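You operate a simulated robot arm through the tools that you are given. There is no shell and no other tool.

Carry out the task below with a simulated two-armed robot. There is one attempt and no reset: what you move stays moved.

## Task
Pack the stud box and watch in the keepsake crate and fold its handles down.
Where things are to end (x, y in the base frame): stud box within 0.06 m of [0.69, 0.35]; pocket watch within 0.06 m of [0.69, 0.25].

Only the result counts: the job must be done as asked and must still hold three seconds after the hand-in. Knocking over, shifting, dropping, spilling or breaking anything else fails it. Flat cloth is picked up by pressing the open fingertips on it (5 to 10 N) and closing them slowly along it; thin cloth reads only 2 to 8 mm in the jaws.

## Robot
Two 7-joint arms with two-finger grippers on one trunk that stands fixed in place. Base frame: the origin is at the foot of the trunk, x ahead of it, y to its left, z up. Units: m, degrees, N and s.
The left shoulder is at [0.025, 0.218, 1.28], the right one opposite. With the tool pointing down near the work surface each hand reaches from about 0.1 to 0.76 m from the base axis, measured 20 degrees to its own side. Payload 2.2 kg a hand.
Tool frame (each hand has its own): the origin (TCP) lies between the finger pads and is the grasp point; the fingertips stand 0.019 m ahead of it; z points along the fingers, y is the line along which they close. The gripper opens to 0.116 m. The gripper's body begins 0.07 m behind the TCP.
Orientation is told as [roll, pitch, yaw] about the base's x, y, z axes, in that order, counted from this pose: with the fingers straight down and closing along the base's y, the tool's x points along the base's -x, its y along +y and its z along -z.

## Interface
- The arms move only by the tool apply_moves. It takes "left_targets", "right_targets" or both (then of equal length, played together; a hand with none holds still); each is a list of rows, each an object (a shift or turn left out is 0, a gripper value left out holds the last) with "travel": the shift along the tool's x, y, z in m, a list of three; "turn": the turn, a rotation vector about the tool's x, y, z in degrees, a list of three; "fingers": the opening, from 0 (shut) to 1 (fully open). In form: [{"travel": [tx, ty, tz], "turn": [rx, ry, rz], "fingers": fingers}, ...]. A call has 1 to 20 rows; each row is the pose to reach, as a shift and turn from the pose commanded when the call began, along the tool's axes at that moment. Each row takes 0.2 s and may step no farther than 0.05 m and 8.6 degrees from the row before; otherwise, or with a gripper value out of range, the whole call is refused. A pose out of reach is approached as far as the arm can. The call stops where the force on the tool passes 40 N (or 10 N more than at its start, if that is more) or the arm is blocked; 0.2 s more then pass. Each finger halts on what it meets, pressing with about 33 N; the grip force reading is that of the motor and also rises with nothing between the fingers. The clock runs only during rows and for 0.2 s after the last one: add rows that repeat a pose to give the fingers time. It gives the time, the measured TCP pose, the force on the tool (base axes), the opening and the grip force at its end, in the units of the frame above (readings bear some noise), with the torque about the TCP (base axes, N m) and any sound that the robot's microphone picked up, and new pictures: "show" is both (left out), scene, wrist or none (wrist: the cameras of the hands that moved).
- Cameras (640 x 400 px; columns grow to the right, rows downward): "scene" is now at [0.1302, 0.0342, 1.455]; the picture's right is [0.33, -0.94, 0.00], its down [-0.49, -0.17, -0.85] and it looks along [0.81, 0.28, -0.52] (base axes); focal length 318 px, centre (320, 200). "left" rides on the left gripper at [0.069, 0.015, -0.097] in its tool frame; the picture's right is [-0.22, 0.98, 0.00], its down [-0.76, -0.17, -0.63] and it looks along [-0.62, -0.14, 0.77] (tool axes); focal length 251 px, centre (320, 200). "right" rides on the right gripper at [0.069, -0.015, -0.097] in its tool frame; the picture's right is [0.21, 0.98, 0.00], its down [-0.76, 0.17, -0.63] and it looks along [-0.62, 0.14, 0.77] (tool axes); focal length 251 px, centre (320, 200). There is no depth. A picture from a camera that has moved, and an enlarged one, comes with that camera's place and axes in the base frame and with its lens.
- raise_lower(by): slides the trunk up (or, below 0, down) by that many m; the arms and the scene camera ride with it, the base frame stays. It gives what a move gives, with no picture.
- pan_tilt(pan, tilt): turns the head with the scene camera to pan (to the left, within 80 degrees either way) and tilt (down, from -29 to 69), counted from straight ahead of the robot. It gives what a move gives, and a new picture of the scene camera.
- zoom(camera, box): a new picture of the part [left, top, right, bottom] of that camera's present view, enlarged. The clock stands still meanwhile.
- job_done(): hands the job in; it is judged then, once.

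Nothing tells you positions but the pictures and the camera data. Unless the task says otherwise, let go and move clear before handing in.

The tools are called after ">>>" as a command line: name --argument value ..., lists and objects as JSON in quotes. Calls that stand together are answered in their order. apply_moves: Moves the arms, as the interface text tells. Its arguments: {"type":"object","properties":{"left_targets":{"type":"array","items":{"type":"object","properties":{"travel":{"type":"array","items":{"type":"number"}},"turn":{"type":"array","items":{"type":"number"}},"fingers":{"type":"number"}}}},"right_targets":{"type":"array","items":{"type":"object","properties":{"travel":{"type":"array","items":{"type":"number"}},"turn":{"type":"array","items":{"type":"number"}},"fingers":{"type":"number"}}}},"show":{"type":"string","enum":["both","scene","wrist","none"]}},"required":[]} The other tools are called the same way: raise_lower (by) slides the trunk up or down; pan_tilt (pan, tilt) turns the head that bears the scene camera; zoom (camera, box) takes an enlarged picture of a part of a camera's view; job_done () hands the job in.

At the start:

```text
clock: 0.0
left_eef_pos: [0.4348, 0.5184, 1.2027]
left_ee_rot: [-0.1, 0.1, 0.1]
left_wrist_force: [-0.3, -0.9, -0.5]
left_torque: [0.02, -0.02, 0.0]
left_finger_gap: 0.1161
left_gripper_force: 0.1
right_eef_pos: [0.473, -0.0266, 1.1642]
right_ee_rot: [0.0, 0.0, 0.0]
right_wrist_force: [-0.3, -0.8, -0.1]
right_torque: [-0.06, 0.01, -0.01]
right_finger_gap: 0.1159
right_gripper_force: 0.0
trunk travel left (down, up): [-0.425, 0.065]
head pan, tilt: [19.3, 31.3]
```

scene: 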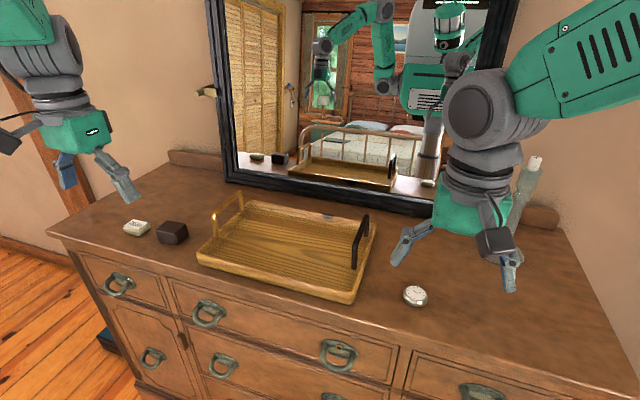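
right: 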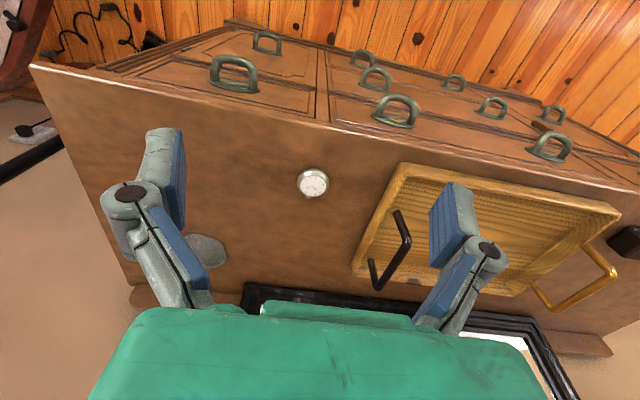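
left: 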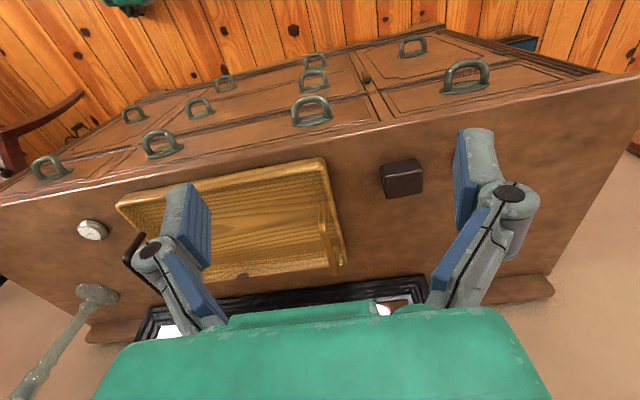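

I see a dresser with a wooden tray (the crate) with two upright handles: a brass one on the left and a dark one on the right. A dark box and a small white box lie to its left, and a watch to its right. I will zoom in to identify and locate them.

>>> zoom --camera "scene" --box '[100, 180, 260, 280]'

>>> zoom --camera "scene" --box '[180, 170, 400, 310]'

>>> zoom --camera "scene" --box '[360, 220, 520, 320]'

>>> zoom --camera "right" --box '[340, 150, 640, 340]'

>>> zoom --camera "left" --box '[60, 140, 440, 340]'

```text
4.00 times, centred on (180, 230) of scene
camera zoom: at [0.1302, 0.0342, 1.455], right [0.33, -0.94, 0.0], down [-0.49, -0.17, -0.85], along [0.81, 0.28, -0.52], focal length 1274 px, centre (880, 80)
```

zoom: 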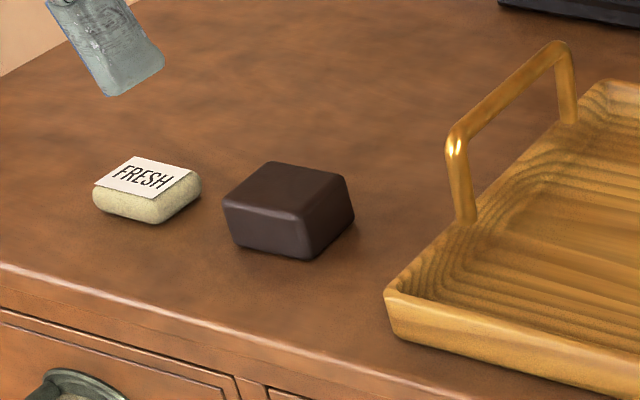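

```text
2.86 times, centred on (290, 240) of scene
camera zoom: at [0.1302, 0.0342, 1.455], right [0.33, -0.94, 0.0], down [-0.49, -0.17, -0.85], along [0.81, 0.28, -0.52], focal length 910 px, centre (406, 86)
```

zoom: 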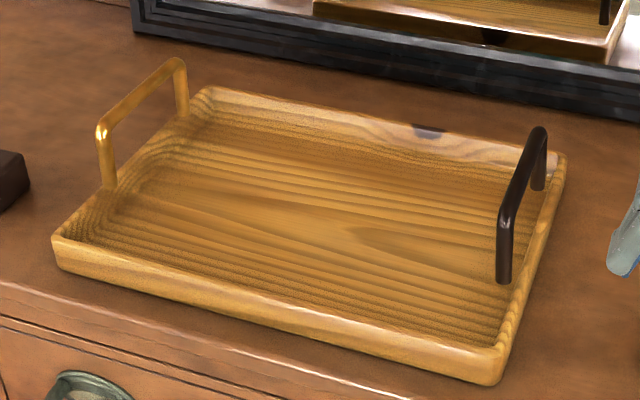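

```text
4.00 times, centred on (440, 270) of scene
camera zoom: at [0.1302, 0.0342, 1.455], right [0.33, -0.94, 0.0], down [-0.49, -0.17, -0.85], along [0.81, 0.28, -0.52], focal length 1274 px, centre (-160, -80)
```

zoom: 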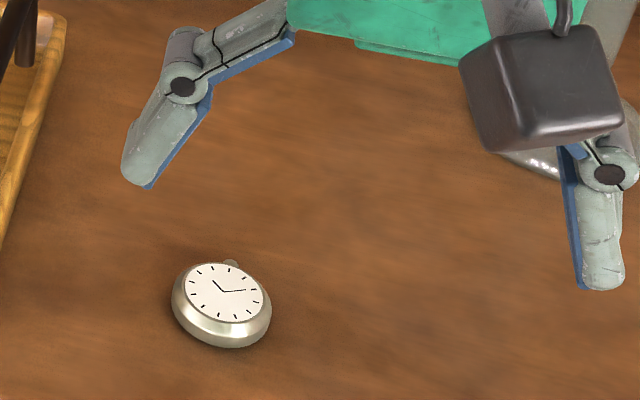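

```text
2.11 times, centred on (490, 245) of right
camera zoom: at [0.4031, -0.0402, 1.2618], right [-0.21, 0.98, 0.0], down [0.76, 0.17, 0.63], along [0.62, 0.13, -0.78], focal length 529 px, centre (-38, 105)
```

zoom: 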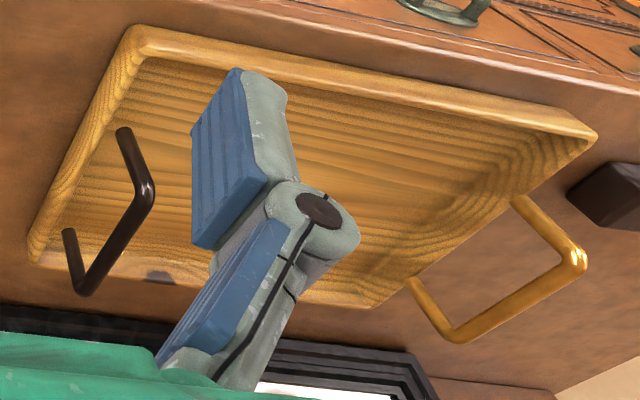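

```text
1.68 times, centred on (250, 240) of left
camera zoom: at [0.3657, 0.5329, 1.2987], right [0.21, 0.98, 0.0], down [0.76, -0.17, 0.63], along [0.62, -0.14, -0.78], focal length 424 px, centre (438, 133)
```

zoom: 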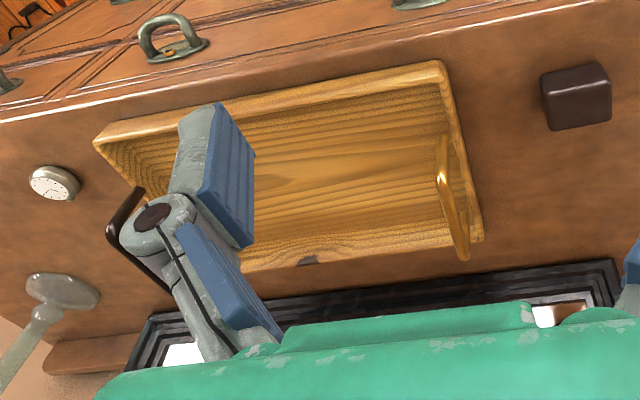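

The crate spans about x 0.565–0.81, y 0.12–0.48. The handles stand upright at y≈0.13 and y≈0.48, the dark stud box is near (0.625, 0.61), and the watch is near (0.616, 0.00). I'll retract the right arm, then use the left wrist camera to look at the handle hinges.

>>> apply_moves --right_targets '[{"travel": [0.03, -0.02, -0.02]}, {"travel": [0.06, -0.05, -0.03]}, {"travel": [0.09, -0.08, -0.04]}, {"travel": [0.12, -0.11, -0.05]}, {"travel": [0.15, -0.14, -0.05]}, {"travel": [0.17, -0.17, -0.05]}]' --show "scene"

```text
clock: 1.4
left_eef_pos: [0.4314, 0.5109, 1.2063]
left_ee_rot: [0.1, -0.1, 0.0]
left_wrist_force: [-0.2, -0.1, 0.5]
left_torque: [0.02, 0.0, 0.0]
left_finger_gap: 0.1161
left_gripper_force: 0.0
right_eef_pos: [0.2992, -0.2041, 1.2145]
right_ee_rot: [0.3, -0.1, -0.1]
right_wrist_force: [0.1, -0.7, -0.4]
right_torque: [0.02, 0.02, 0.0]
right_finger_gap: 0.116
right_gripper_force: 0.1
trunk travel left (down, up): [-0.425, 0.065]
head pan, tilt: [19.3, 31.3]
camera scene: at [0.1296, 0.0261, 1.4552], right [0.33, -0.94, 0.0], down [-0.49, -0.17, -0.85], along [0.81, 0.28, -0.52], focal length 318 px, centre (320, 200)
```

scene: 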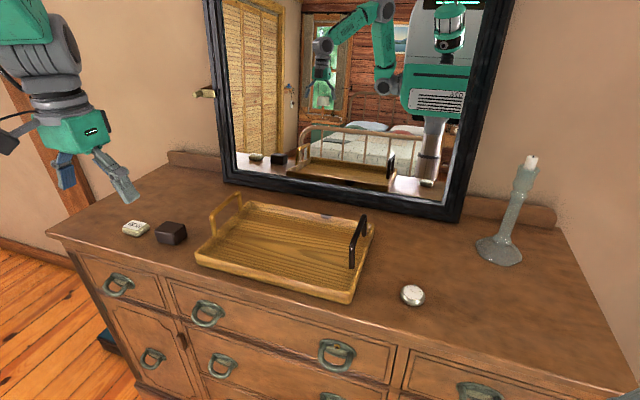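

The right arm is clear. Next I'll move the left hand toward the crate centre to view the hinges.

>>> apply_moves --left_targets '[{"travel": [0, -0.04, 0]}, {"travel": [0, -0.08, 0]}, {"travel": [0, -0.12, 0]}, {"travel": [0, -0.16, 0]}, {"travel": [0, -0.2, 0.0]}, {"travel": [0, -0.23, 0.0]}]' --show "both"

>>> zoom --camera "scene" --box '[330, 200, 400, 290]'

>>> zoom --camera "scene" --box '[190, 180, 260, 270]'

```text
clock: 2.8
left_eef_pos: [0.4296, 0.2859, 1.2048]
left_ee_rot: [0.0, -0.1, -0.1]
left_wrist_force: [-0.4, -0.3, -0.2]
left_torque: [0.01, -0.01, 0.01]
left_finger_gap: 0.1158
left_gripper_force: 0.1
right_eef_pos: [0.2987, -0.1983, 1.214]
right_ee_rot: [0.0, -0.2, 0.1]
right_wrist_force: [-0.4, 0.0, 1.1]
right_torque: [0.01, -0.02, 0.0]
right_finger_gap: 0.1164
right_gripper_force: 0.1
trunk travel left (down, up): [-0.425, 0.065]
head pan, tilt: [19.3, 31.3]
camera scene: at [0.1283, 0.032, 1.4553], right [0.33, -0.94, 0.0], down [-0.49, -0.17, -0.85], along [0.81, 0.28, -0.52], focal length 318 px, centre (320, 200)
camera left: at [0.3614, 0.301, 1.3009], right [0.21, 0.98, 0.0], down [0.76, -0.17, 0.63], along [0.62, -0.14, -0.77], focal length 251 px, centre (320, 200)
```

scene: 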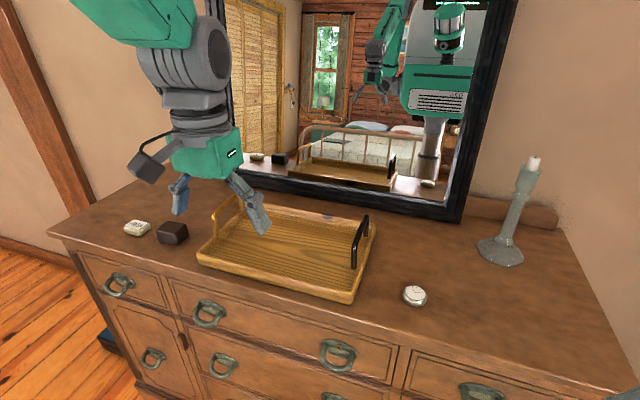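
left: 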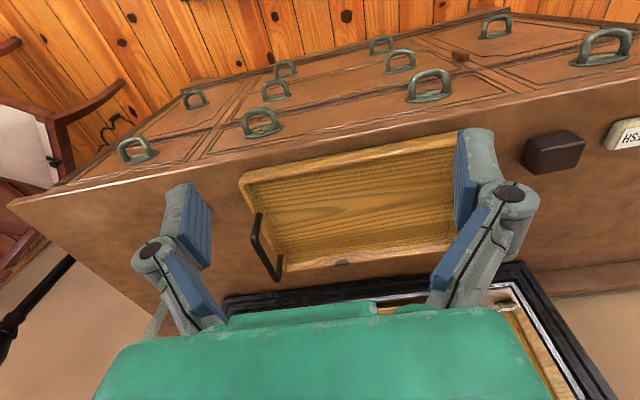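

```text
4.44 times, centred on (365, 245) of scene
camera zoom: at [0.1283, 0.032, 1.4553], right [0.33, -0.94, 0.0], down [-0.49, -0.17, -0.85], along [0.81, 0.28, -0.52], focal length 1415 px, centre (120, 0)
```

zoom: 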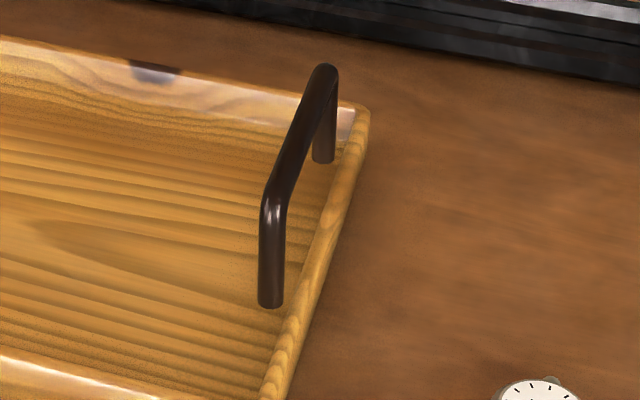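

```text
4.44 times, centred on (225, 225) of scene
camera zoom: at [0.1283, 0.032, 1.4553], right [0.33, -0.94, 0.0], down [-0.49, -0.17, -0.85], along [0.81, 0.28, -0.52], focal length 1415 px, centre (742, 89)
```

zoom: 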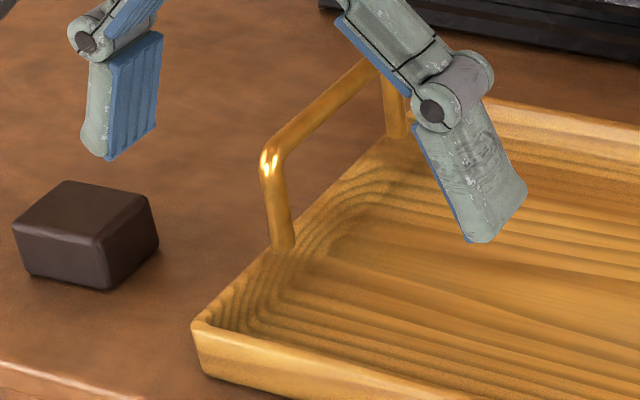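

I see the dark handle's feet ending just inside the right wall, and the brass handle's feet on or near the left rim. I'll look at the brass handle close up to learn its hinge.

>>> apply_moves --left_targets '[{"travel": [-0.015, 0.04, 0.01]}, {"travel": [-0.03, 0.08, 0.02]}, {"travel": [-0.045, 0.12, 0.04]}, {"travel": [-0.06, 0.16, 0.06]}, {"travel": [-0.075, 0.2, 0.08]}, {"travel": [-0.09, 0.23, 0.1]}]' --show "wrist"

>>> zoom --camera "left" --box '[200, 120, 440, 270]'

```text
clock: 4.2
left_eef_pos: [0.522, 0.5188, 1.1019]
left_ee_rot: [0.0, 0.0, 0.0]
left_wrist_force: [0.1, 0.3, -0.2]
left_torque: [0.01, 0.01, 0.01]
left_finger_gap: 0.1162
left_gripper_force: 0.0
right_eef_pos: [0.301, -0.1962, 1.2151]
right_ee_rot: [-0.2, -0.2, 0.0]
right_wrist_force: [0.4, 0.1, -0.5]
right_torque: [-0.01, 0.05, 0.01]
right_finger_gap: 0.1161
right_gripper_force: 0.1
trunk travel left (down, up): [-0.425, 0.065]
head pan, tilt: [19.3, 31.3]
camera left: at [0.4538, 0.5326, 1.1973], right [0.22, 0.98, 0.0], down [0.76, -0.17, 0.63], along [0.62, -0.14, -0.77], focal length 251 px, centre (320, 200)
```

left: 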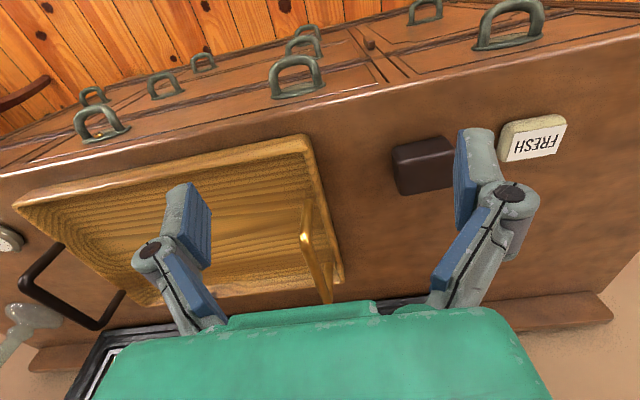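

```text
2.67 times, centred on (320, 195) of left
camera zoom: at [0.4538, 0.5326, 1.1973], right [0.22, 0.98, 0.0], down [0.76, -0.17, 0.63], along [0.62, -0.14, -0.77], focal length 670 px, centre (320, 213)
```

zoom: 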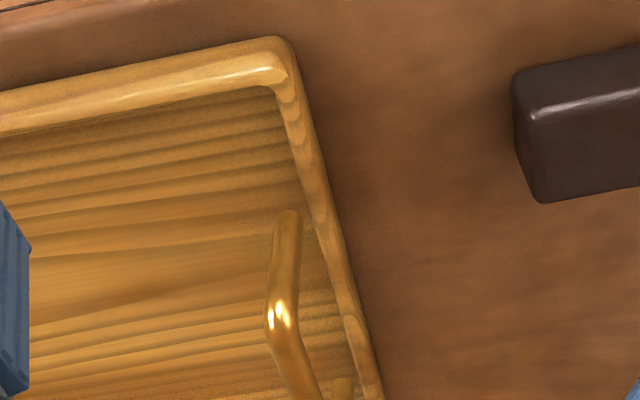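

I see both handles hinged just inside the rims, so they should fold inward. The stud box is about 0.05 × 0.06 m, square to the axes, centred near (0.63, 0.61), and I'll move above it now.

>>> apply_moves --left_targets '[{"travel": [-0.027, 0.023, 0.0], "fingers": 0.78}, {"travel": [-0.054, 0.046, 0.0]}, {"travel": [-0.081, 0.07, 0.02]}, {"travel": [-0.108, 0.091, 0.04]}, {"travel": [-0.108, 0.091, 0.07]}]' --show "both"

>>> zoom --camera "scene" --box '[90, 150, 250, 270]'

```text
clock: 5.4
left_eef_pos: [0.6315, 0.6088, 1.0327]
left_ee_rot: [0.0, -0.1, 0.0]
left_wrist_force: [-0.6, 0.7, 0.9]
left_torque: [0.02, 0.01, -0.01]
left_finger_gap: 0.0901
left_gripper_force: 0.0
right_eef_pos: [0.299, -0.1982, 1.2144]
right_ee_rot: [0.0, 0.0, 0.0]
right_wrist_force: [0.3, 0.1, 0.2]
right_torque: [0.02, -0.03, -0.01]
right_finger_gap: 0.1155
right_gripper_force: 0.0
trunk travel left (down, up): [-0.425, 0.065]
head pan, tilt: [19.3, 31.3]
camera scene: at [0.1305, 0.0347, 1.455], right [0.33, -0.94, 0.0], down [-0.49, -0.17, -0.85], along [0.8, 0.28, -0.52], focal length 318 px, centre (320, 200)
camera left: at [0.5629, 0.624, 1.1288], right [0.21, 0.98, 0.0], down [0.76, -0.17, 0.63], along [0.62, -0.14, -0.77], focal length 251 px, centre (320, 200)
```

scene: 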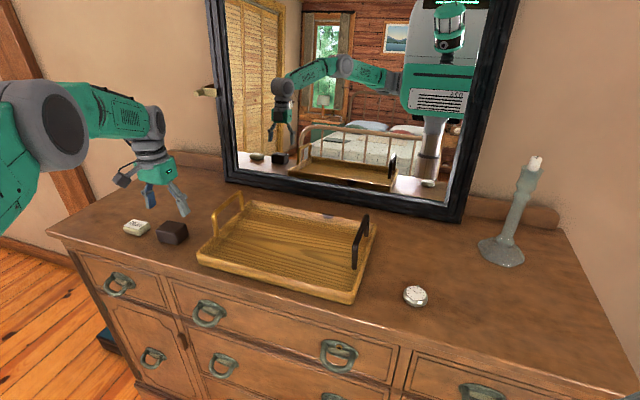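
left: 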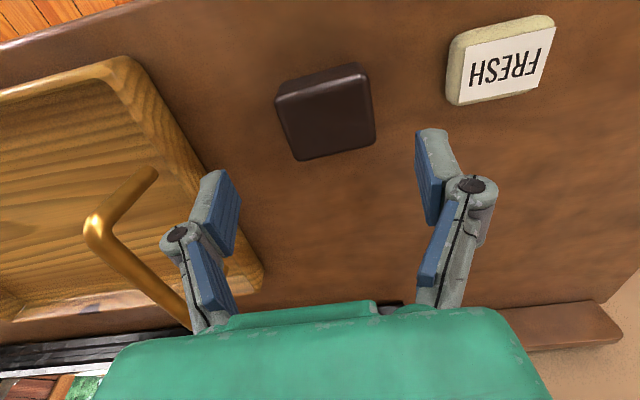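

```text
3.33 times, centred on (170, 210) of scene
camera zoom: at [0.1305, 0.0347, 1.455], right [0.33, -0.94, 0.0], down [-0.49, -0.17, -0.85], along [0.8, 0.28, -0.52], focal length 1061 px, centre (820, 167)
```

zoom: 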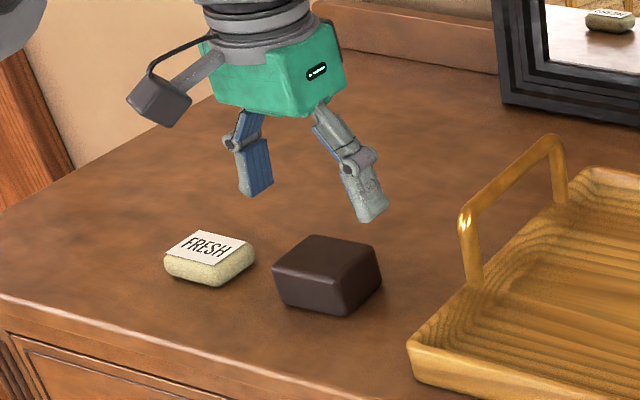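

The box centre works out to about (0.627, 0.614), and the soap starts at y≈0.69, so there is room for the fingers. I'll descend around the box and close.

>>> apply_moves --left_targets '[{"travel": [0.004, 0.005, 0.02]}, {"travel": [0.004, 0.005, 0.04]}, {"travel": [0.004, 0.005, 0.056]}, {"travel": [0.004, 0.005, 0.068]}, {"travel": [0.004, 0.005, 0.068], "fingers": 0.4}, {"travel": [0.004, 0.005, 0.068], "fingers": 0.4}, {"travel": [0.004, 0.005, 0.068], "fingers": 0.4}]' --show "both"

```text
clock: 7.0
left_eef_pos: [0.6265, 0.6144, 0.9661]
left_ee_rot: [0.2, -0.1, 0.0]
left_wrist_force: [0.5, 0.0, 0.5]
left_torque: [0.01, 0.01, 0.03]
left_finger_gap: 0.0607
left_gripper_force: 32.9
right_eef_pos: [0.3003, -0.1987, 1.2156]
right_ee_rot: [0.0, 0.0, 0.1]
right_wrist_force: [-0.2, 0.7, 0.1]
right_torque: [-0.01, -0.01, 0.02]
right_finger_gap: 0.116
right_gripper_force: 0.2
trunk travel left (down, up): [-0.425, 0.065]
head pan, tilt: [19.3, 31.3]
camera scene: at [0.1304, 0.0337, 1.455], right [0.33, -0.94, 0.0], down [-0.49, -0.17, -0.85], along [0.81, 0.28, -0.52], focal length 318 px, centre (320, 200)
camera left: at [0.5581, 0.6289, 1.0624], right [0.22, 0.98, 0.0], down [0.76, -0.17, 0.63], along [0.62, -0.14, -0.77], focal length 251 px, centre (320, 200)
```

scene: 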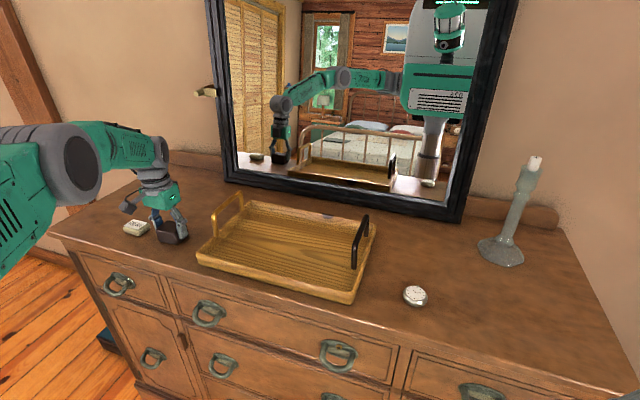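
left: 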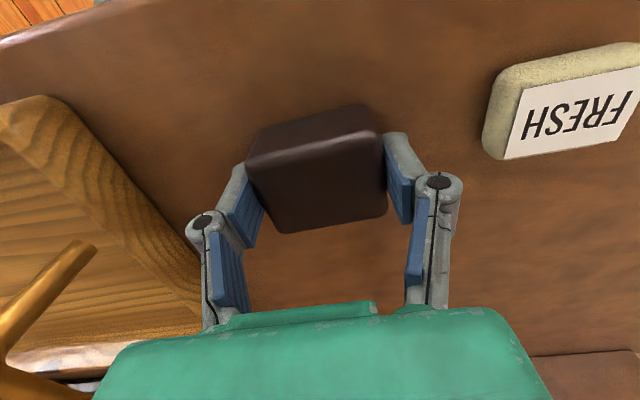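

The box is held at a 0.061 m gap. I'll lift it well above the handle (top about 1.04) and carry it over the crate target.

>>> apply_moves --left_targets '[{"travel": [0, 0, -0.03]}, {"travel": [0, 0, -0.07]}, {"travel": [0, 0, -0.11]}, {"travel": [0, 0, -0.145]}, {"travel": [-0.01, -0.04, -0.145]}, {"travel": [-0.02, -0.08, -0.145]}, {"travel": [-0.03, -0.12, -0.145]}, {"travel": [-0.04, -0.16, -0.145]}, {"travel": [-0.05, -0.2, -0.145]}, {"travel": [-0.06, -0.24, -0.145]}, {"travel": [-0.064, -0.264, -0.145]}, {"travel": [-0.064, -0.264, -0.125]}]' --show "both"

```text
clock: 9.6
left_eef_pos: [0.6889, 0.3433, 1.0906]
left_ee_rot: [0.1, 0.0, -0.1]
left_wrist_force: [-0.2, 0.1, 0.7]
left_torque: [0.04, 0.02, 0.01]
left_finger_gap: 0.0464
left_gripper_force: 0.0
right_eef_pos: [0.3007, -0.2004, 1.2145]
right_ee_rot: [0.1, -0.1, 0.1]
right_wrist_force: [0.4, 0.0, 0.2]
right_torque: [-0.02, 0.01, 0.03]
right_finger_gap: 0.1161
right_gripper_force: 0.0
trunk travel left (down, up): [-0.425, 0.065]
head pan, tilt: [19.3, 31.3]
camera scene: at [0.1312, 0.0309, 1.455], right [0.33, -0.94, 0.0], down [-0.49, -0.17, -0.85], along [0.8, 0.28, -0.52], focal length 318 px, centre (320, 200)
camera left: at [0.6204, 0.359, 1.1864], right [0.21, 0.98, 0.0], down [0.76, -0.17, 0.63], along [0.62, -0.14, -0.77], focal length 251 px, centre (320, 200)
```

scene: 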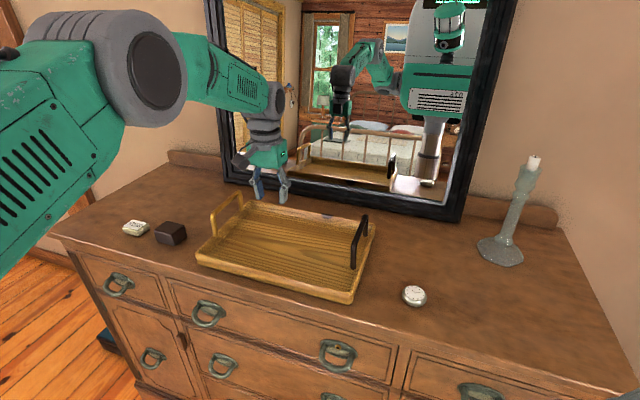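
left: 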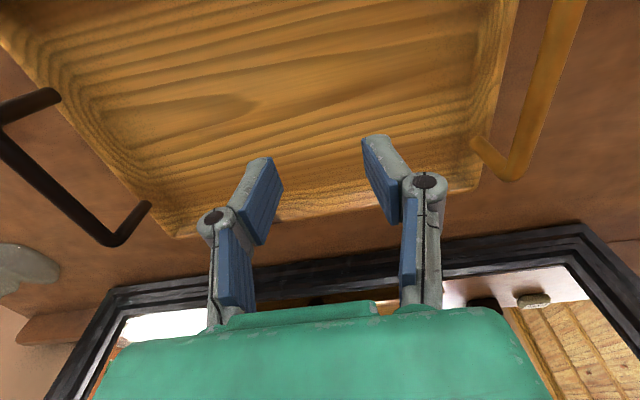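

The box slipped out during the lift and stayed near its old spot; the jaws are empty. I'll check where it is now.

>>> zoom --camera "scene" --box '[90, 180, 250, 280]'

```text
4.00 times, centred on (170, 230) of scene
camera zoom: at [0.1312, 0.0309, 1.455], right [0.33, -0.94, 0.0], down [-0.49, -0.17, -0.85], along [0.8, 0.28, -0.52], focal length 1274 px, centre (920, 80)
```

zoom: 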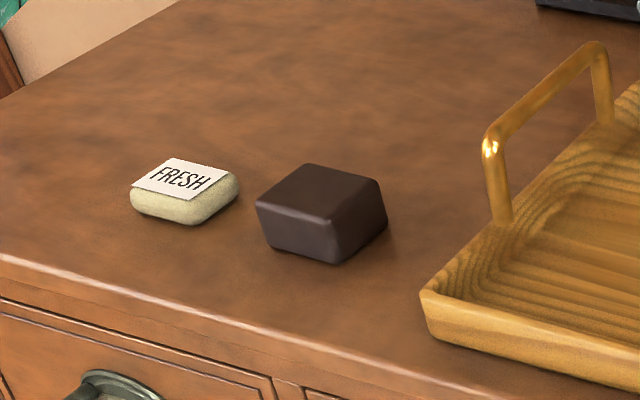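

The box is unchanged at about (0.627, 0.611), so it slipped right at the start of the lift. I'll go back, grip deeper with a full close command, and lift slowly.

>>> apply_moves --left_targets '[{"travel": [0.0, 0.0, -0.02], "fingers": 0.78}, {"travel": [0.01, 0.04, -0.025]}, {"travel": [0.02, 0.08, -0.025]}, {"travel": [0.03, 0.12, -0.025]}, {"travel": [0.04, 0.16, -0.025]}, {"travel": [0.05, 0.2, -0.025]}, {"travel": [0.06, 0.24, -0.025]}, {"travel": [0.063, 0.27, -0.01]}, {"travel": [0.063, 0.27, 0.03]}, {"travel": [0.063, 0.27, 0.055]}]' --show "wrist"

```text
clock: 11.8
left_eef_pos: [0.6268, 0.6174, 1.0368]
left_ee_rot: [0.1, -0.2, 0.0]
left_wrist_force: [0.6, -0.6, -0.2]
left_torque: [0.01, 0.01, 0.02]
left_finger_gap: 0.0908
left_gripper_force: 0.1
right_eef_pos: [0.3, -0.1988, 1.2162]
right_ee_rot: [0.0, -0.1, 0.0]
right_wrist_force: [-0.3, 0.6, -0.1]
right_torque: [0.01, 0.01, 0.0]
right_finger_gap: 0.1159
right_gripper_force: 0.0
trunk travel left (down, up): [-0.425, 0.065]
head pan, tilt: [19.3, 31.3]
camera left: at [0.5586, 0.6334, 1.133], right [0.22, 0.98, 0.0], down [0.76, -0.17, 0.63], along [0.62, -0.14, -0.77], focal length 251 px, centre (320, 200)
```

left: 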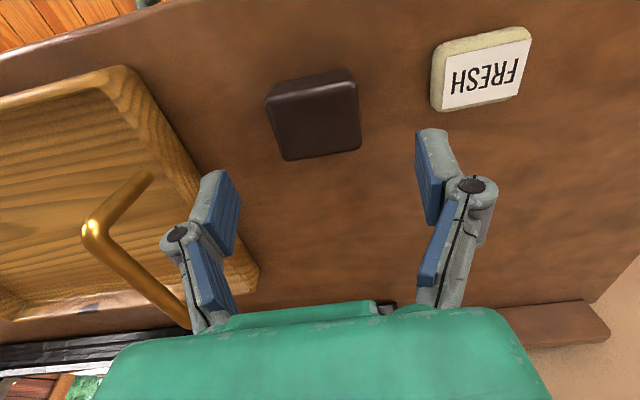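

The box is centred between the fingers, so I'll descend deeper, close fully and then test a slow lift.

>>> apply_moves --left_targets '[{"travel": [0.004, 0, 0.03]}, {"travel": [0.004, 0, 0.055]}, {"travel": [0.004, 0, 0.068]}, {"travel": [0.004, 0, 0.076]}, {"travel": [0.004, 0, 0.076], "fingers": 0.0}, {"travel": [0.004, 0, 0.076]}, {"travel": [0.004, 0, 0.076]}, {"travel": [0.004, 0, 0.076]}]' --show "wrist"

>>> zoom --camera "scene" --box '[110, 190, 230, 265]'

```text
clock: 13.6
left_eef_pos: [0.6236, 0.6182, 0.961]
left_ee_rot: [0.1, -0.1, 0.0]
left_wrist_force: [0.9, 0.3, -1.1]
left_torque: [0.02, 0.05, 0.01]
left_finger_gap: 0.0605
left_gripper_force: 32.7
right_eef_pos: [0.2996, -0.1982, 1.215]
right_ee_rot: [0.0, -0.1, -0.1]
right_wrist_force: [0.3, 0.1, -0.1]
right_torque: [0.0, -0.01, 0.02]
right_finger_gap: 0.116
right_gripper_force: 0.0
trunk travel left (down, up): [-0.425, 0.065]
head pan, tilt: [19.3, 31.3]
camera left: at [0.5553, 0.6336, 1.0568], right [0.21, 0.98, 0.0], down [0.76, -0.17, 0.63], along [0.62, -0.14, -0.77], focal length 251 px, centre (320, 200)
```

left: 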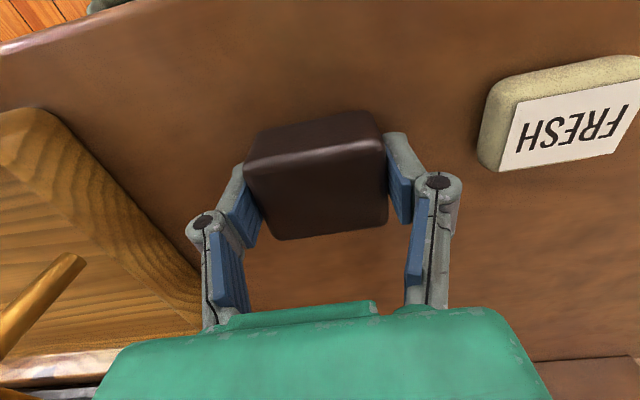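

```text
5.33 times, centred on (170, 228) of scene
camera zoom: at [0.1302, 0.0338, 1.455], right [0.33, -0.94, 0.0], down [-0.49, -0.17, -0.85], along [0.81, 0.28, -0.52], focal length 1698 px, centre (1120, 53)
```

zoom: 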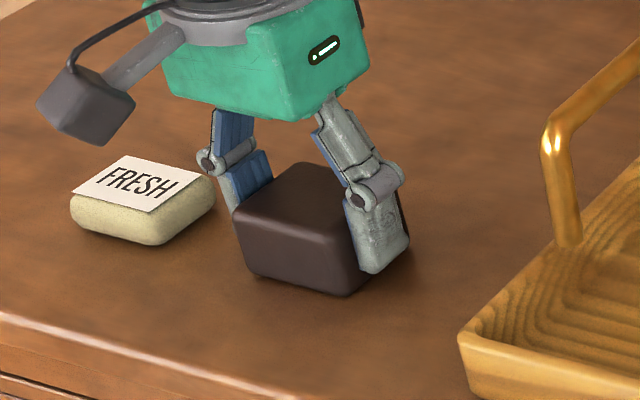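

The grip is good at a 0.0605 m gap, so I'll lift slowly and check it.

>>> apply_moves --left_targets '[{"travel": [0, 0, -0.003]}, {"travel": [0, 0, -0.006]}, {"travel": [0, 0, -0.009]}, {"travel": [0, 0, -0.012]}, {"travel": [0, 0, -0.015]}]' --show "wrist"

>>> zoom --camera "scene" --box '[110, 190, 230, 265]'

```text
clock: 14.8
left_eef_pos: [0.624, 0.6188, 0.9763]
left_ee_rot: [0.0, 0.0, 0.1]
left_wrist_force: [0.1, -0.3, -2.0]
left_torque: [-0.01, 0.05, 0.0]
left_finger_gap: 0.0604
left_gripper_force: 32.9
right_eef_pos: [0.2983, -0.1983, 1.2158]
right_ee_rot: [0.0, -0.2, 0.0]
right_wrist_force: [0.3, -0.7, -1.2]
right_torque: [0.0, -0.04, 0.0]
right_finger_gap: 0.116
right_gripper_force: 0.1
trunk travel left (down, up): [-0.425, 0.065]
head pan, tilt: [19.3, 31.3]
camera left: at [0.5546, 0.6343, 1.0717], right [0.22, 0.98, 0.0], down [0.76, -0.17, 0.63], along [0.62, -0.14, -0.77], focal length 251 px, centre (320, 200)
```

left: 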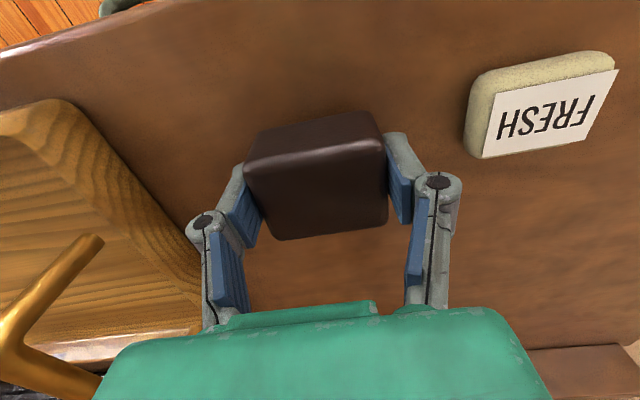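

```text
5.33 times, centred on (170, 228) of scene
camera zoom: at [0.1301, 0.0337, 1.4551], right [0.33, -0.94, 0.0], down [-0.49, -0.17, -0.85], along [0.81, 0.28, -0.52], focal length 1698 px, centre (1120, 53)
```

zoom: 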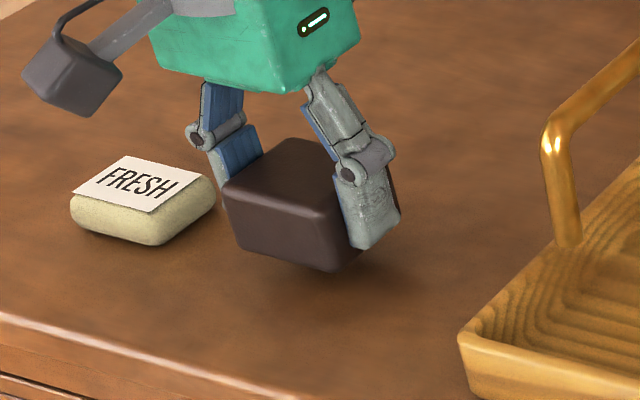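

The box is now lifted and held. I'll keep lifting at a gentle speed and check again before crossing.

>>> apply_moves --left_targets '[{"travel": [0, 0, -0.006]}, {"travel": [0, 0, -0.014]}, {"travel": [0, 0, -0.025]}, {"travel": [0, 0, -0.038]}, {"travel": [0, 0, -0.052]}, {"travel": [0, 0, -0.067]}, {"travel": [0, 0, -0.082]}, {"travel": [0, 0, -0.097]}, {"travel": [0, 0, -0.11]}, {"travel": [0, 0, -0.12]}, {"travel": [0, 0, -0.128]}]' --show "both"

```text
clock: 17.2
left_eef_pos: [0.624, 0.6179, 1.105]
left_ee_rot: [0.0, -0.1, 0.0]
left_wrist_force: [1.3, 0.7, -1.5]
left_torque: [-0.02, 0.01, 0.02]
left_finger_gap: 0.0604
left_gripper_force: 33.0
right_eef_pos: [0.299, -0.1982, 1.2161]
right_ee_rot: [0.1, -0.2, 0.0]
right_wrist_force: [0.2, 0.0, -0.1]
right_torque: [0.01, 0.01, 0.03]
right_finger_gap: 0.1159
right_gripper_force: 0.0
trunk travel left (down, up): [-0.425, 0.065]
head pan, tilt: [19.3, 31.3]
camera scene: at [0.1299, 0.0336, 1.4551], right [0.33, -0.94, 0.0], down [-0.49, -0.17, -0.85], along [0.81, 0.28, -0.52], focal length 318 px, centre (320, 200)
camera left: at [0.5541, 0.6335, 1.2], right [0.21, 0.98, 0.0], down [0.76, -0.17, 0.63], along [0.62, -0.14, -0.77], focal length 251 px, centre (320, 200)
```

scene: 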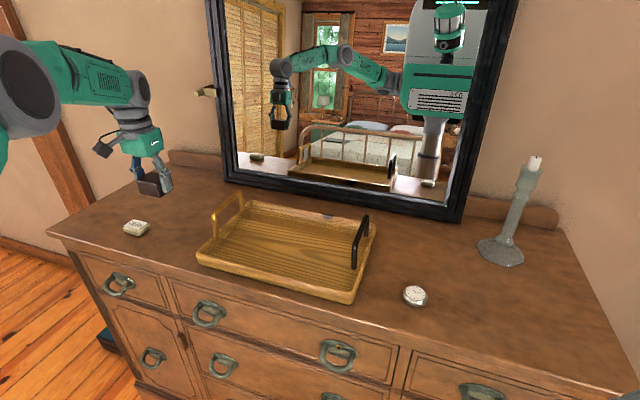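
left: 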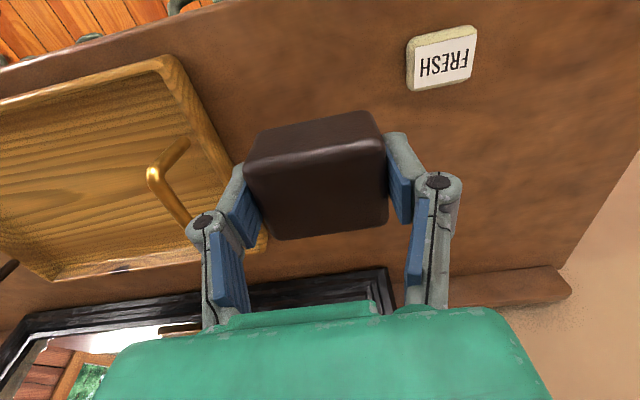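

The box is secure, with its bottom about 0.04 m above the handle top. I'll carry it smoothly to (0.69, 0.352).

>>> apply_moves --left_targets '[{"travel": [-0.002, -0.008, 0]}, {"travel": [-0.005, -0.022, 0]}, {"travel": [-0.01, -0.042, 0]}, {"travel": [-0.016, -0.065, 0]}, {"travel": [-0.022, -0.09, 0]}, {"travel": [-0.028, -0.115, 0]}, {"travel": [-0.035, -0.14, 0]}, {"travel": [-0.041, -0.165, 0]}, {"travel": [-0.047, -0.19, 0]}, {"travel": [-0.053, -0.215, 0]}, {"travel": [-0.058, -0.235, 0]}, {"travel": [-0.062, -0.25, 0]}, {"travel": [-0.065, -0.26, 0]}, {"travel": [-0.066, -0.265, 0.0]}, {"travel": [-0.066, -0.266, 0.01]}, {"travel": [-0.066, -0.266, 0.03]}, {"travel": [-0.066, -0.266, 0.05]}, {"travel": [-0.066, -0.266, 0.07]}, {"travel": [-0.066, -0.266, 0.085]}, {"travel": [-0.066, -0.266, 0.095]}]' --show "both"

>>> zoom --camera "scene" --box '[190, 170, 390, 300]'

```text
clock: 21.4
left_eef_pos: [0.6887, 0.3531, 1.0088]
left_ee_rot: [0.0, -0.1, 0.0]
left_wrist_force: [-0.1, 0.3, -1.2]
left_torque: [0.0, 0.0, 0.01]
left_finger_gap: 0.0604
left_gripper_force: 32.9
right_eef_pos: [0.2988, -0.1995, 1.2156]
right_ee_rot: [0.1, -0.1, 0.0]
right_wrist_force: [-0.4, 0.5, -0.1]
right_torque: [0.03, -0.03, 0.03]
right_finger_gap: 0.1158
right_gripper_force: 0.0
trunk travel left (down, up): [-0.425, 0.065]
head pan, tilt: [19.3, 31.3]
camera scene: at [0.1307, 0.0315, 1.4551], right [0.33, -0.94, 0.0], down [-0.49, -0.17, -0.85], along [0.8, 0.28, -0.52], focal length 318 px, centre (320, 200)
camera left: at [0.6203, 0.3676, 1.1049], right [0.21, 0.98, 0.0], down [0.75, -0.17, 0.63], along [0.62, -0.14, -0.77], focal length 251 px, centre (320, 200)
```

scene: 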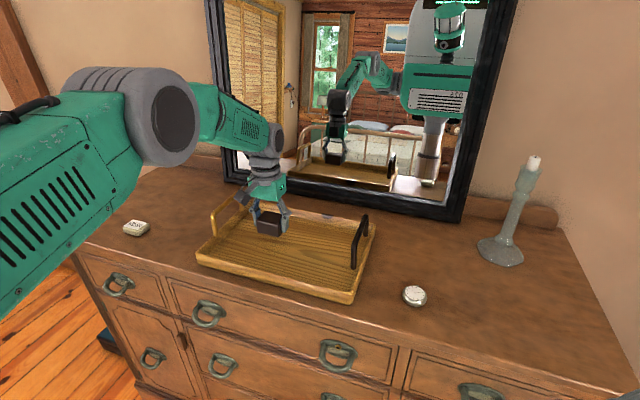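
left: 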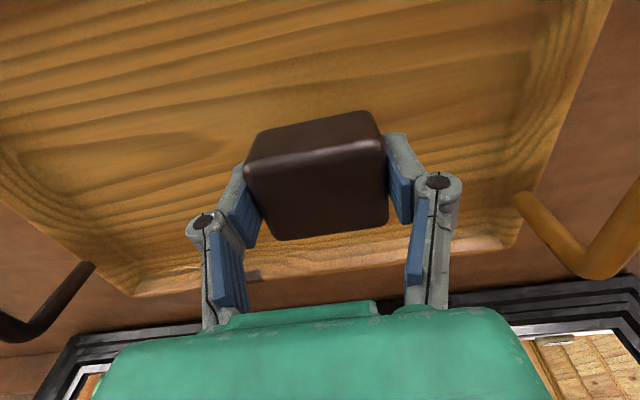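

```text
3.08 times, centred on (290, 235) of scene
camera zoom: at [0.1307, 0.0315, 1.4551], right [0.33, -0.94, 0.0], down [-0.49, -0.17, -0.85], along [0.8, 0.28, -0.52], focal length 980 px, centre (412, 92)
```

zoom: 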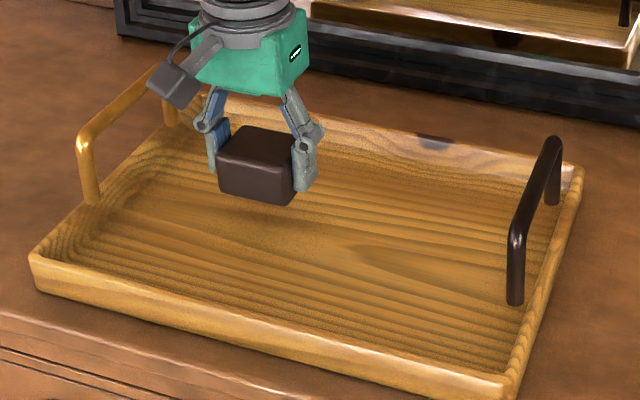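

The box is over the target. I'll lower it to just above the crate floor and then feel for contact in small steps.

>>> apply_moves --left_targets '[{"travel": [0, 0, 0.01]}, {"travel": [0, 0, 0.02]}, {"travel": [0, 0, 0.028]}, {"travel": [0, 0, 0.033]}]' --show "none"

>>> apply_moves --left_targets '[{"travel": [0, 0, 0.0015]}, {"travel": [0, 0, 0.003]}]' --show "scene"

>>> zoom --camera "scene" --box '[220, 180, 320, 250]'

```text
clock: 22.4
left_eef_pos: [0.6888, 0.3528, 0.9752]
left_ee_rot: [0.0, -0.1, -0.1]
left_wrist_force: [0.2, 0.6, -0.1]
left_torque: [-0.01, 0.04, 0.0]
left_finger_gap: 0.0606
left_gripper_force: 32.4
right_eef_pos: [0.3002, -0.1997, 1.2145]
right_ee_rot: [0.0, -0.2, 0.0]
right_wrist_force: [-0.1, -0.6, -0.1]
right_torque: [0.0, -0.04, 0.04]
right_finger_gap: 0.116
right_gripper_force: 0.0
trunk travel left (down, up): [-0.425, 0.065]
head pan, tilt: [19.3, 31.3]
```

```text
clock: 23.0
left_eef_pos: [0.6895, 0.351, 0.9717]
left_ee_rot: [-0.1, -0.1, 0.0]
left_wrist_force: [0.4, 0.2, -0.2]
left_torque: [0.01, 0.0, -0.05]
left_finger_gap: 0.0603
left_gripper_force: 33.2
right_eef_pos: [0.2998, -0.199, 1.216]
right_ee_rot: [-0.1, -0.1, 0.0]
right_wrist_force: [-0.6, 0.2, 0.6]
right_torque: [0.01, 0.03, 0.02]
right_finger_gap: 0.1161
right_gripper_force: 0.1
trunk travel left (down, up): [-0.425, 0.065]
head pan, tilt: [19.3, 31.3]
camera scene: at [0.1308, 0.0314, 1.455], right [0.33, -0.94, 0.0], down [-0.49, -0.17, -0.85], along [0.8, 0.28, -0.52], focal length 318 px, centre (320, 200)
```

scene: 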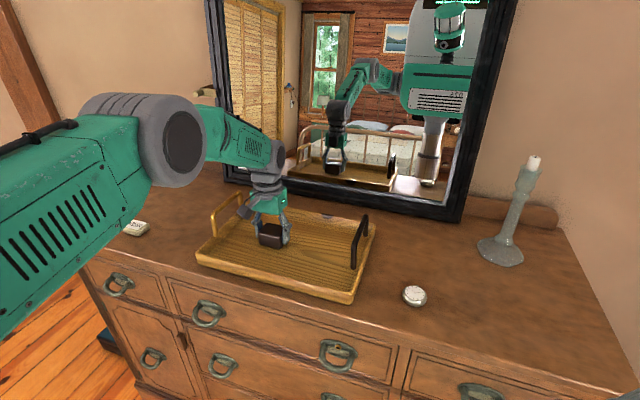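

```text
5.71 times, centred on (270, 215) of scene
camera zoom: at [0.1308, 0.0314, 1.455], right [0.33, -0.94, 0.0], down [-0.49, -0.17, -0.85], along [0.8, 0.28, -0.52], focal length 1819 px, centre (606, 114)
```

zoom: 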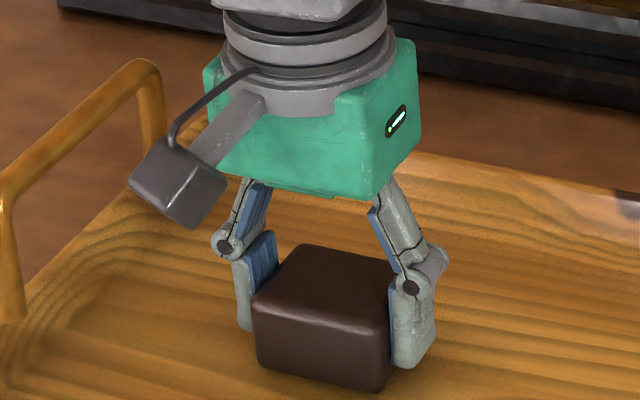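

The weight reading has dropped, so the box may just be touching. I'll lower a little more.

>>> apply_moves --left_targets '[{"travel": [0, 0, 0.001]}, {"travel": [0, 0, 0.002]}]' --show "none"

```text
clock: 23.6
left_eef_pos: [0.6891, 0.3529, 0.9713]
left_ee_rot: [0.0, -0.1, -0.1]
left_wrist_force: [0.5, 0.6, -1.1]
left_torque: [0.0, 0.0, 0.0]
left_finger_gap: 0.0603
left_gripper_force: 32.8
right_eef_pos: [0.2995, -0.1988, 1.2158]
right_ee_rot: [0.0, -0.1, 0.0]
right_wrist_force: [0.1, -0.2, -0.8]
right_torque: [0.0, 0.01, -0.01]
right_finger_gap: 0.116
right_gripper_force: 0.0
trunk travel left (down, up): [-0.425, 0.065]
head pan, tilt: [19.3, 31.3]
```

>>> apply_moves --left_targets '[{"travel": [0, 0, 0.001]}, {"travel": [0, 0, 0.002]}]' --show "none"

```text
clock: 24.2
left_eef_pos: [0.6896, 0.3517, 0.9672]
left_ee_rot: [0.0, -0.1, 0.0]
left_wrist_force: [-0.5, 0.1, -1.2]
left_torque: [0.0, 0.01, -0.03]
left_finger_gap: 0.0604
left_gripper_force: 33.3
right_eef_pos: [0.2991, -0.1988, 1.2152]
right_ee_rot: [-0.1, -0.1, 0.0]
right_wrist_force: [-0.8, 0.2, 0.1]
right_torque: [0.02, -0.01, 0.0]
right_finger_gap: 0.116
right_gripper_force: 0.0
trunk travel left (down, up): [-0.425, 0.065]
head pan, tilt: [19.3, 31.3]
```

I read no contact force yet at TCP z≈0.968, so I'll keep stepping down.

>>> apply_moves --left_targets '[{"travel": [0, 0, 0.001]}, {"travel": [0, 0, 0.002]}]' --show "none"

>>> zoom --camera "scene" --box '[220, 180, 320, 250]'

```text
clock: 24.8
left_eef_pos: [0.6889, 0.3523, 0.9684]
left_ee_rot: [0.1, -0.2, 0.0]
left_wrist_force: [1.5, 0.3, 2.0]
left_torque: [-0.11, 0.06, 0.0]
left_finger_gap: 0.0605
left_gripper_force: 33.1
right_eef_pos: [0.3001, -0.1996, 1.2149]
right_ee_rot: [0.2, -0.1, -0.1]
right_wrist_force: [0.5, -0.6, -0.4]
right_torque: [0.0, -0.01, 0.0]
right_finger_gap: 0.116
right_gripper_force: 0.0
trunk travel left (down, up): [-0.425, 0.065]
head pan, tilt: [19.3, 31.3]
```

```text
5.71 times, centred on (270, 215) of scene
camera zoom: at [0.1302, 0.0312, 1.4552], right [0.33, -0.94, 0.0], down [-0.49, -0.17, -0.85], along [0.81, 0.28, -0.52], focal length 1819 px, centre (606, 114)
```

zoom: 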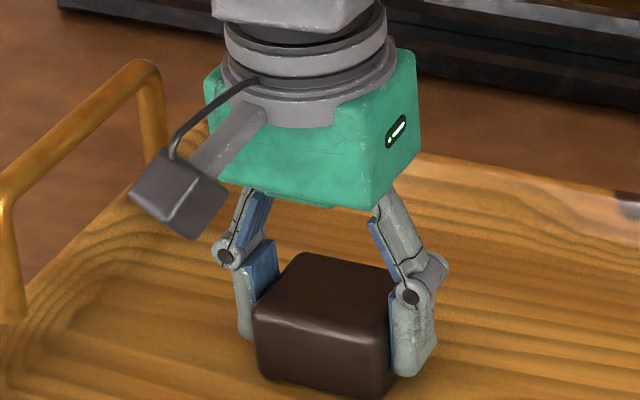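

The box touches the floor now (+2 N). I'll open the fingers partly and rise straight up.

>>> apply_moves --left_targets '[{"travel": [0, 0, 0], "fingers": 0.6}, {"travel": [0, 0, 0], "fingers": 0.75}, {"travel": [0, 0, 0], "fingers": 0.75}, {"travel": [0, 0, -0.02]}, {"travel": [0, 0, -0.05]}, {"travel": [0, 0, -0.09]}, {"travel": [0, 0, -0.13]}, {"travel": [0, 0, -0.15]}]' --show "both"

>>> zoom --camera "scene" --box '[190, 170, 390, 300]'

```text
clock: 26.6
left_eef_pos: [0.6879, 0.3511, 1.1158]
left_ee_rot: [0.1, -0.1, 0.0]
left_wrist_force: [-0.4, -0.6, 0.2]
left_torque: [-0.04, 0.03, 0.0]
left_finger_gap: 0.0874
left_gripper_force: 0.1
right_eef_pos: [0.2995, -0.1996, 1.2149]
right_ee_rot: [0.2, -0.1, -0.1]
right_wrist_force: [-0.7, -0.4, -0.1]
right_torque: [0.03, 0.02, 0.02]
right_finger_gap: 0.1159
right_gripper_force: 0.0
trunk travel left (down, up): [-0.425, 0.065]
head pan, tilt: [19.3, 31.3]
camera scene: at [0.13, 0.0309, 1.4551], right [0.33, -0.94, 0.0], down [-0.49, -0.17, -0.85], along [0.81, 0.28, -0.52], focal length 318 px, centre (320, 200)
camera left: at [0.6198, 0.3662, 1.2123], right [0.21, 0.98, 0.0], down [0.76, -0.17, 0.63], along [0.62, -0.13, -0.77], focal length 251 px, centre (320, 200)
```

scene: 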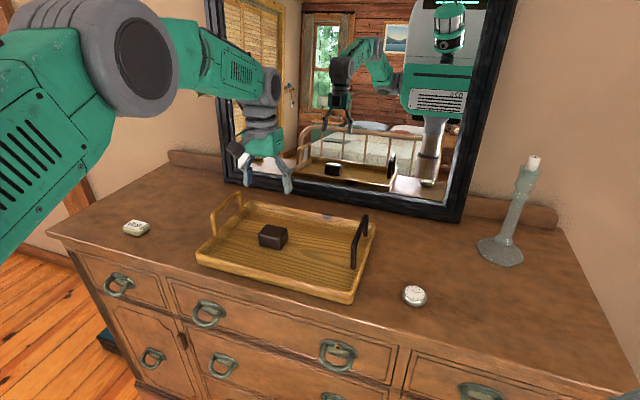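
left: 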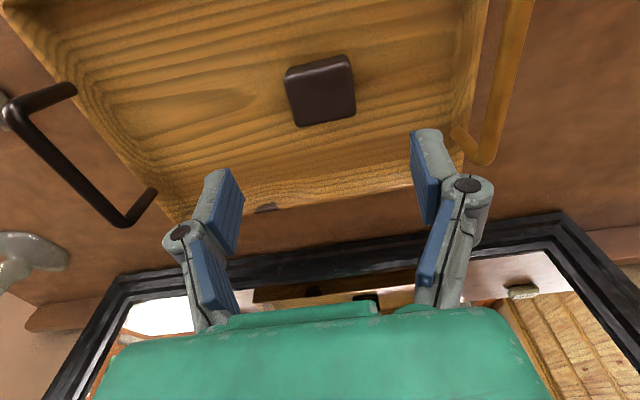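

```text
3.08 times, centred on (290, 235) of scene
camera zoom: at [0.13, 0.0309, 1.4551], right [0.33, -0.94, 0.0], down [-0.49, -0.17, -0.85], along [0.81, 0.28, -0.52], focal length 980 px, centre (412, 92)
```

zoom: 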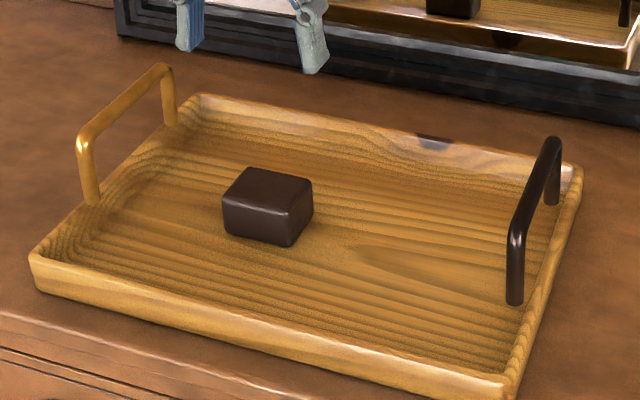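

The stud box sits in the crate near (0.69, 0.35). Next I'll move the left hand over the watch.

>>> apply_moves --left_targets '[{"travel": [0.006, -0.03, -0.01]}, {"travel": [0.014, -0.07, -0.01]}, {"travel": [0.023, -0.115, -0.01]}, {"travel": [0.033, -0.16, -0.01]}, {"travel": [0.042, -0.205, -0.01]}, {"travel": [0.051, -0.25, -0.01]}, {"travel": [0.06, -0.295, -0.01]}, {"travel": [0.068, -0.335, -0.01]}, {"travel": [0.072, -0.354, -0.0]}, {"travel": [0.072, -0.354, 0.03]}, {"travel": [0.072, -0.354, 0.06]}]' --show "both"

```text
clock: 29.0
left_eef_pos: [0.6149, -0.0045, 1.0513]
left_ee_rot: [0.3, 0.0, 0.0]
left_wrist_force: [-0.3, 0.0, 1.6]
left_torque: [0.02, 0.02, 0.04]
left_finger_gap: 0.0868
left_gripper_force: 0.0
right_eef_pos: [0.2992, -0.2005, 1.2153]
right_ee_rot: [0.1, -0.1, 0.2]
right_wrist_force: [0.4, 0.9, 0.1]
right_torque: [0.04, 0.0, 0.01]
right_finger_gap: 0.1161
right_gripper_force: 0.0
trunk travel left (down, up): [-0.425, 0.065]
head pan, tilt: [19.3, 31.3]
camera scene: at [0.131, 0.029, 1.4551], right [0.33, -0.94, 0.0], down [-0.49, -0.17, -0.85], along [0.8, 0.28, -0.52], focal length 318 px, centre (320, 200)
camera left: at [0.547, 0.01, 1.1486], right [0.22, 0.98, 0.0], down [0.76, -0.17, 0.63], along [0.62, -0.13, -0.77], focal length 251 px, centre (320, 200)
```

scene: 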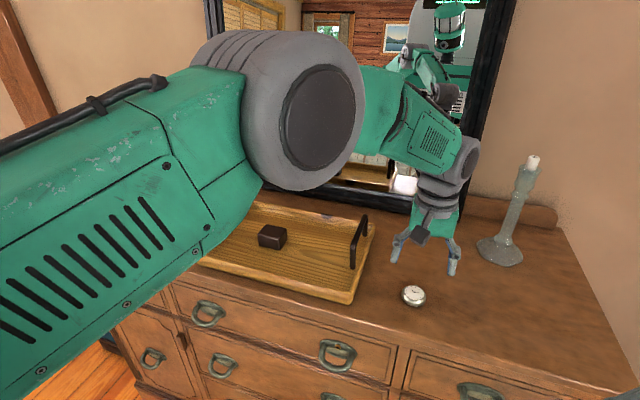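
left: 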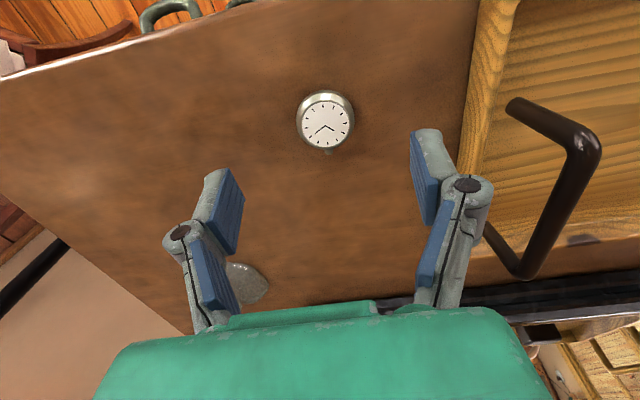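

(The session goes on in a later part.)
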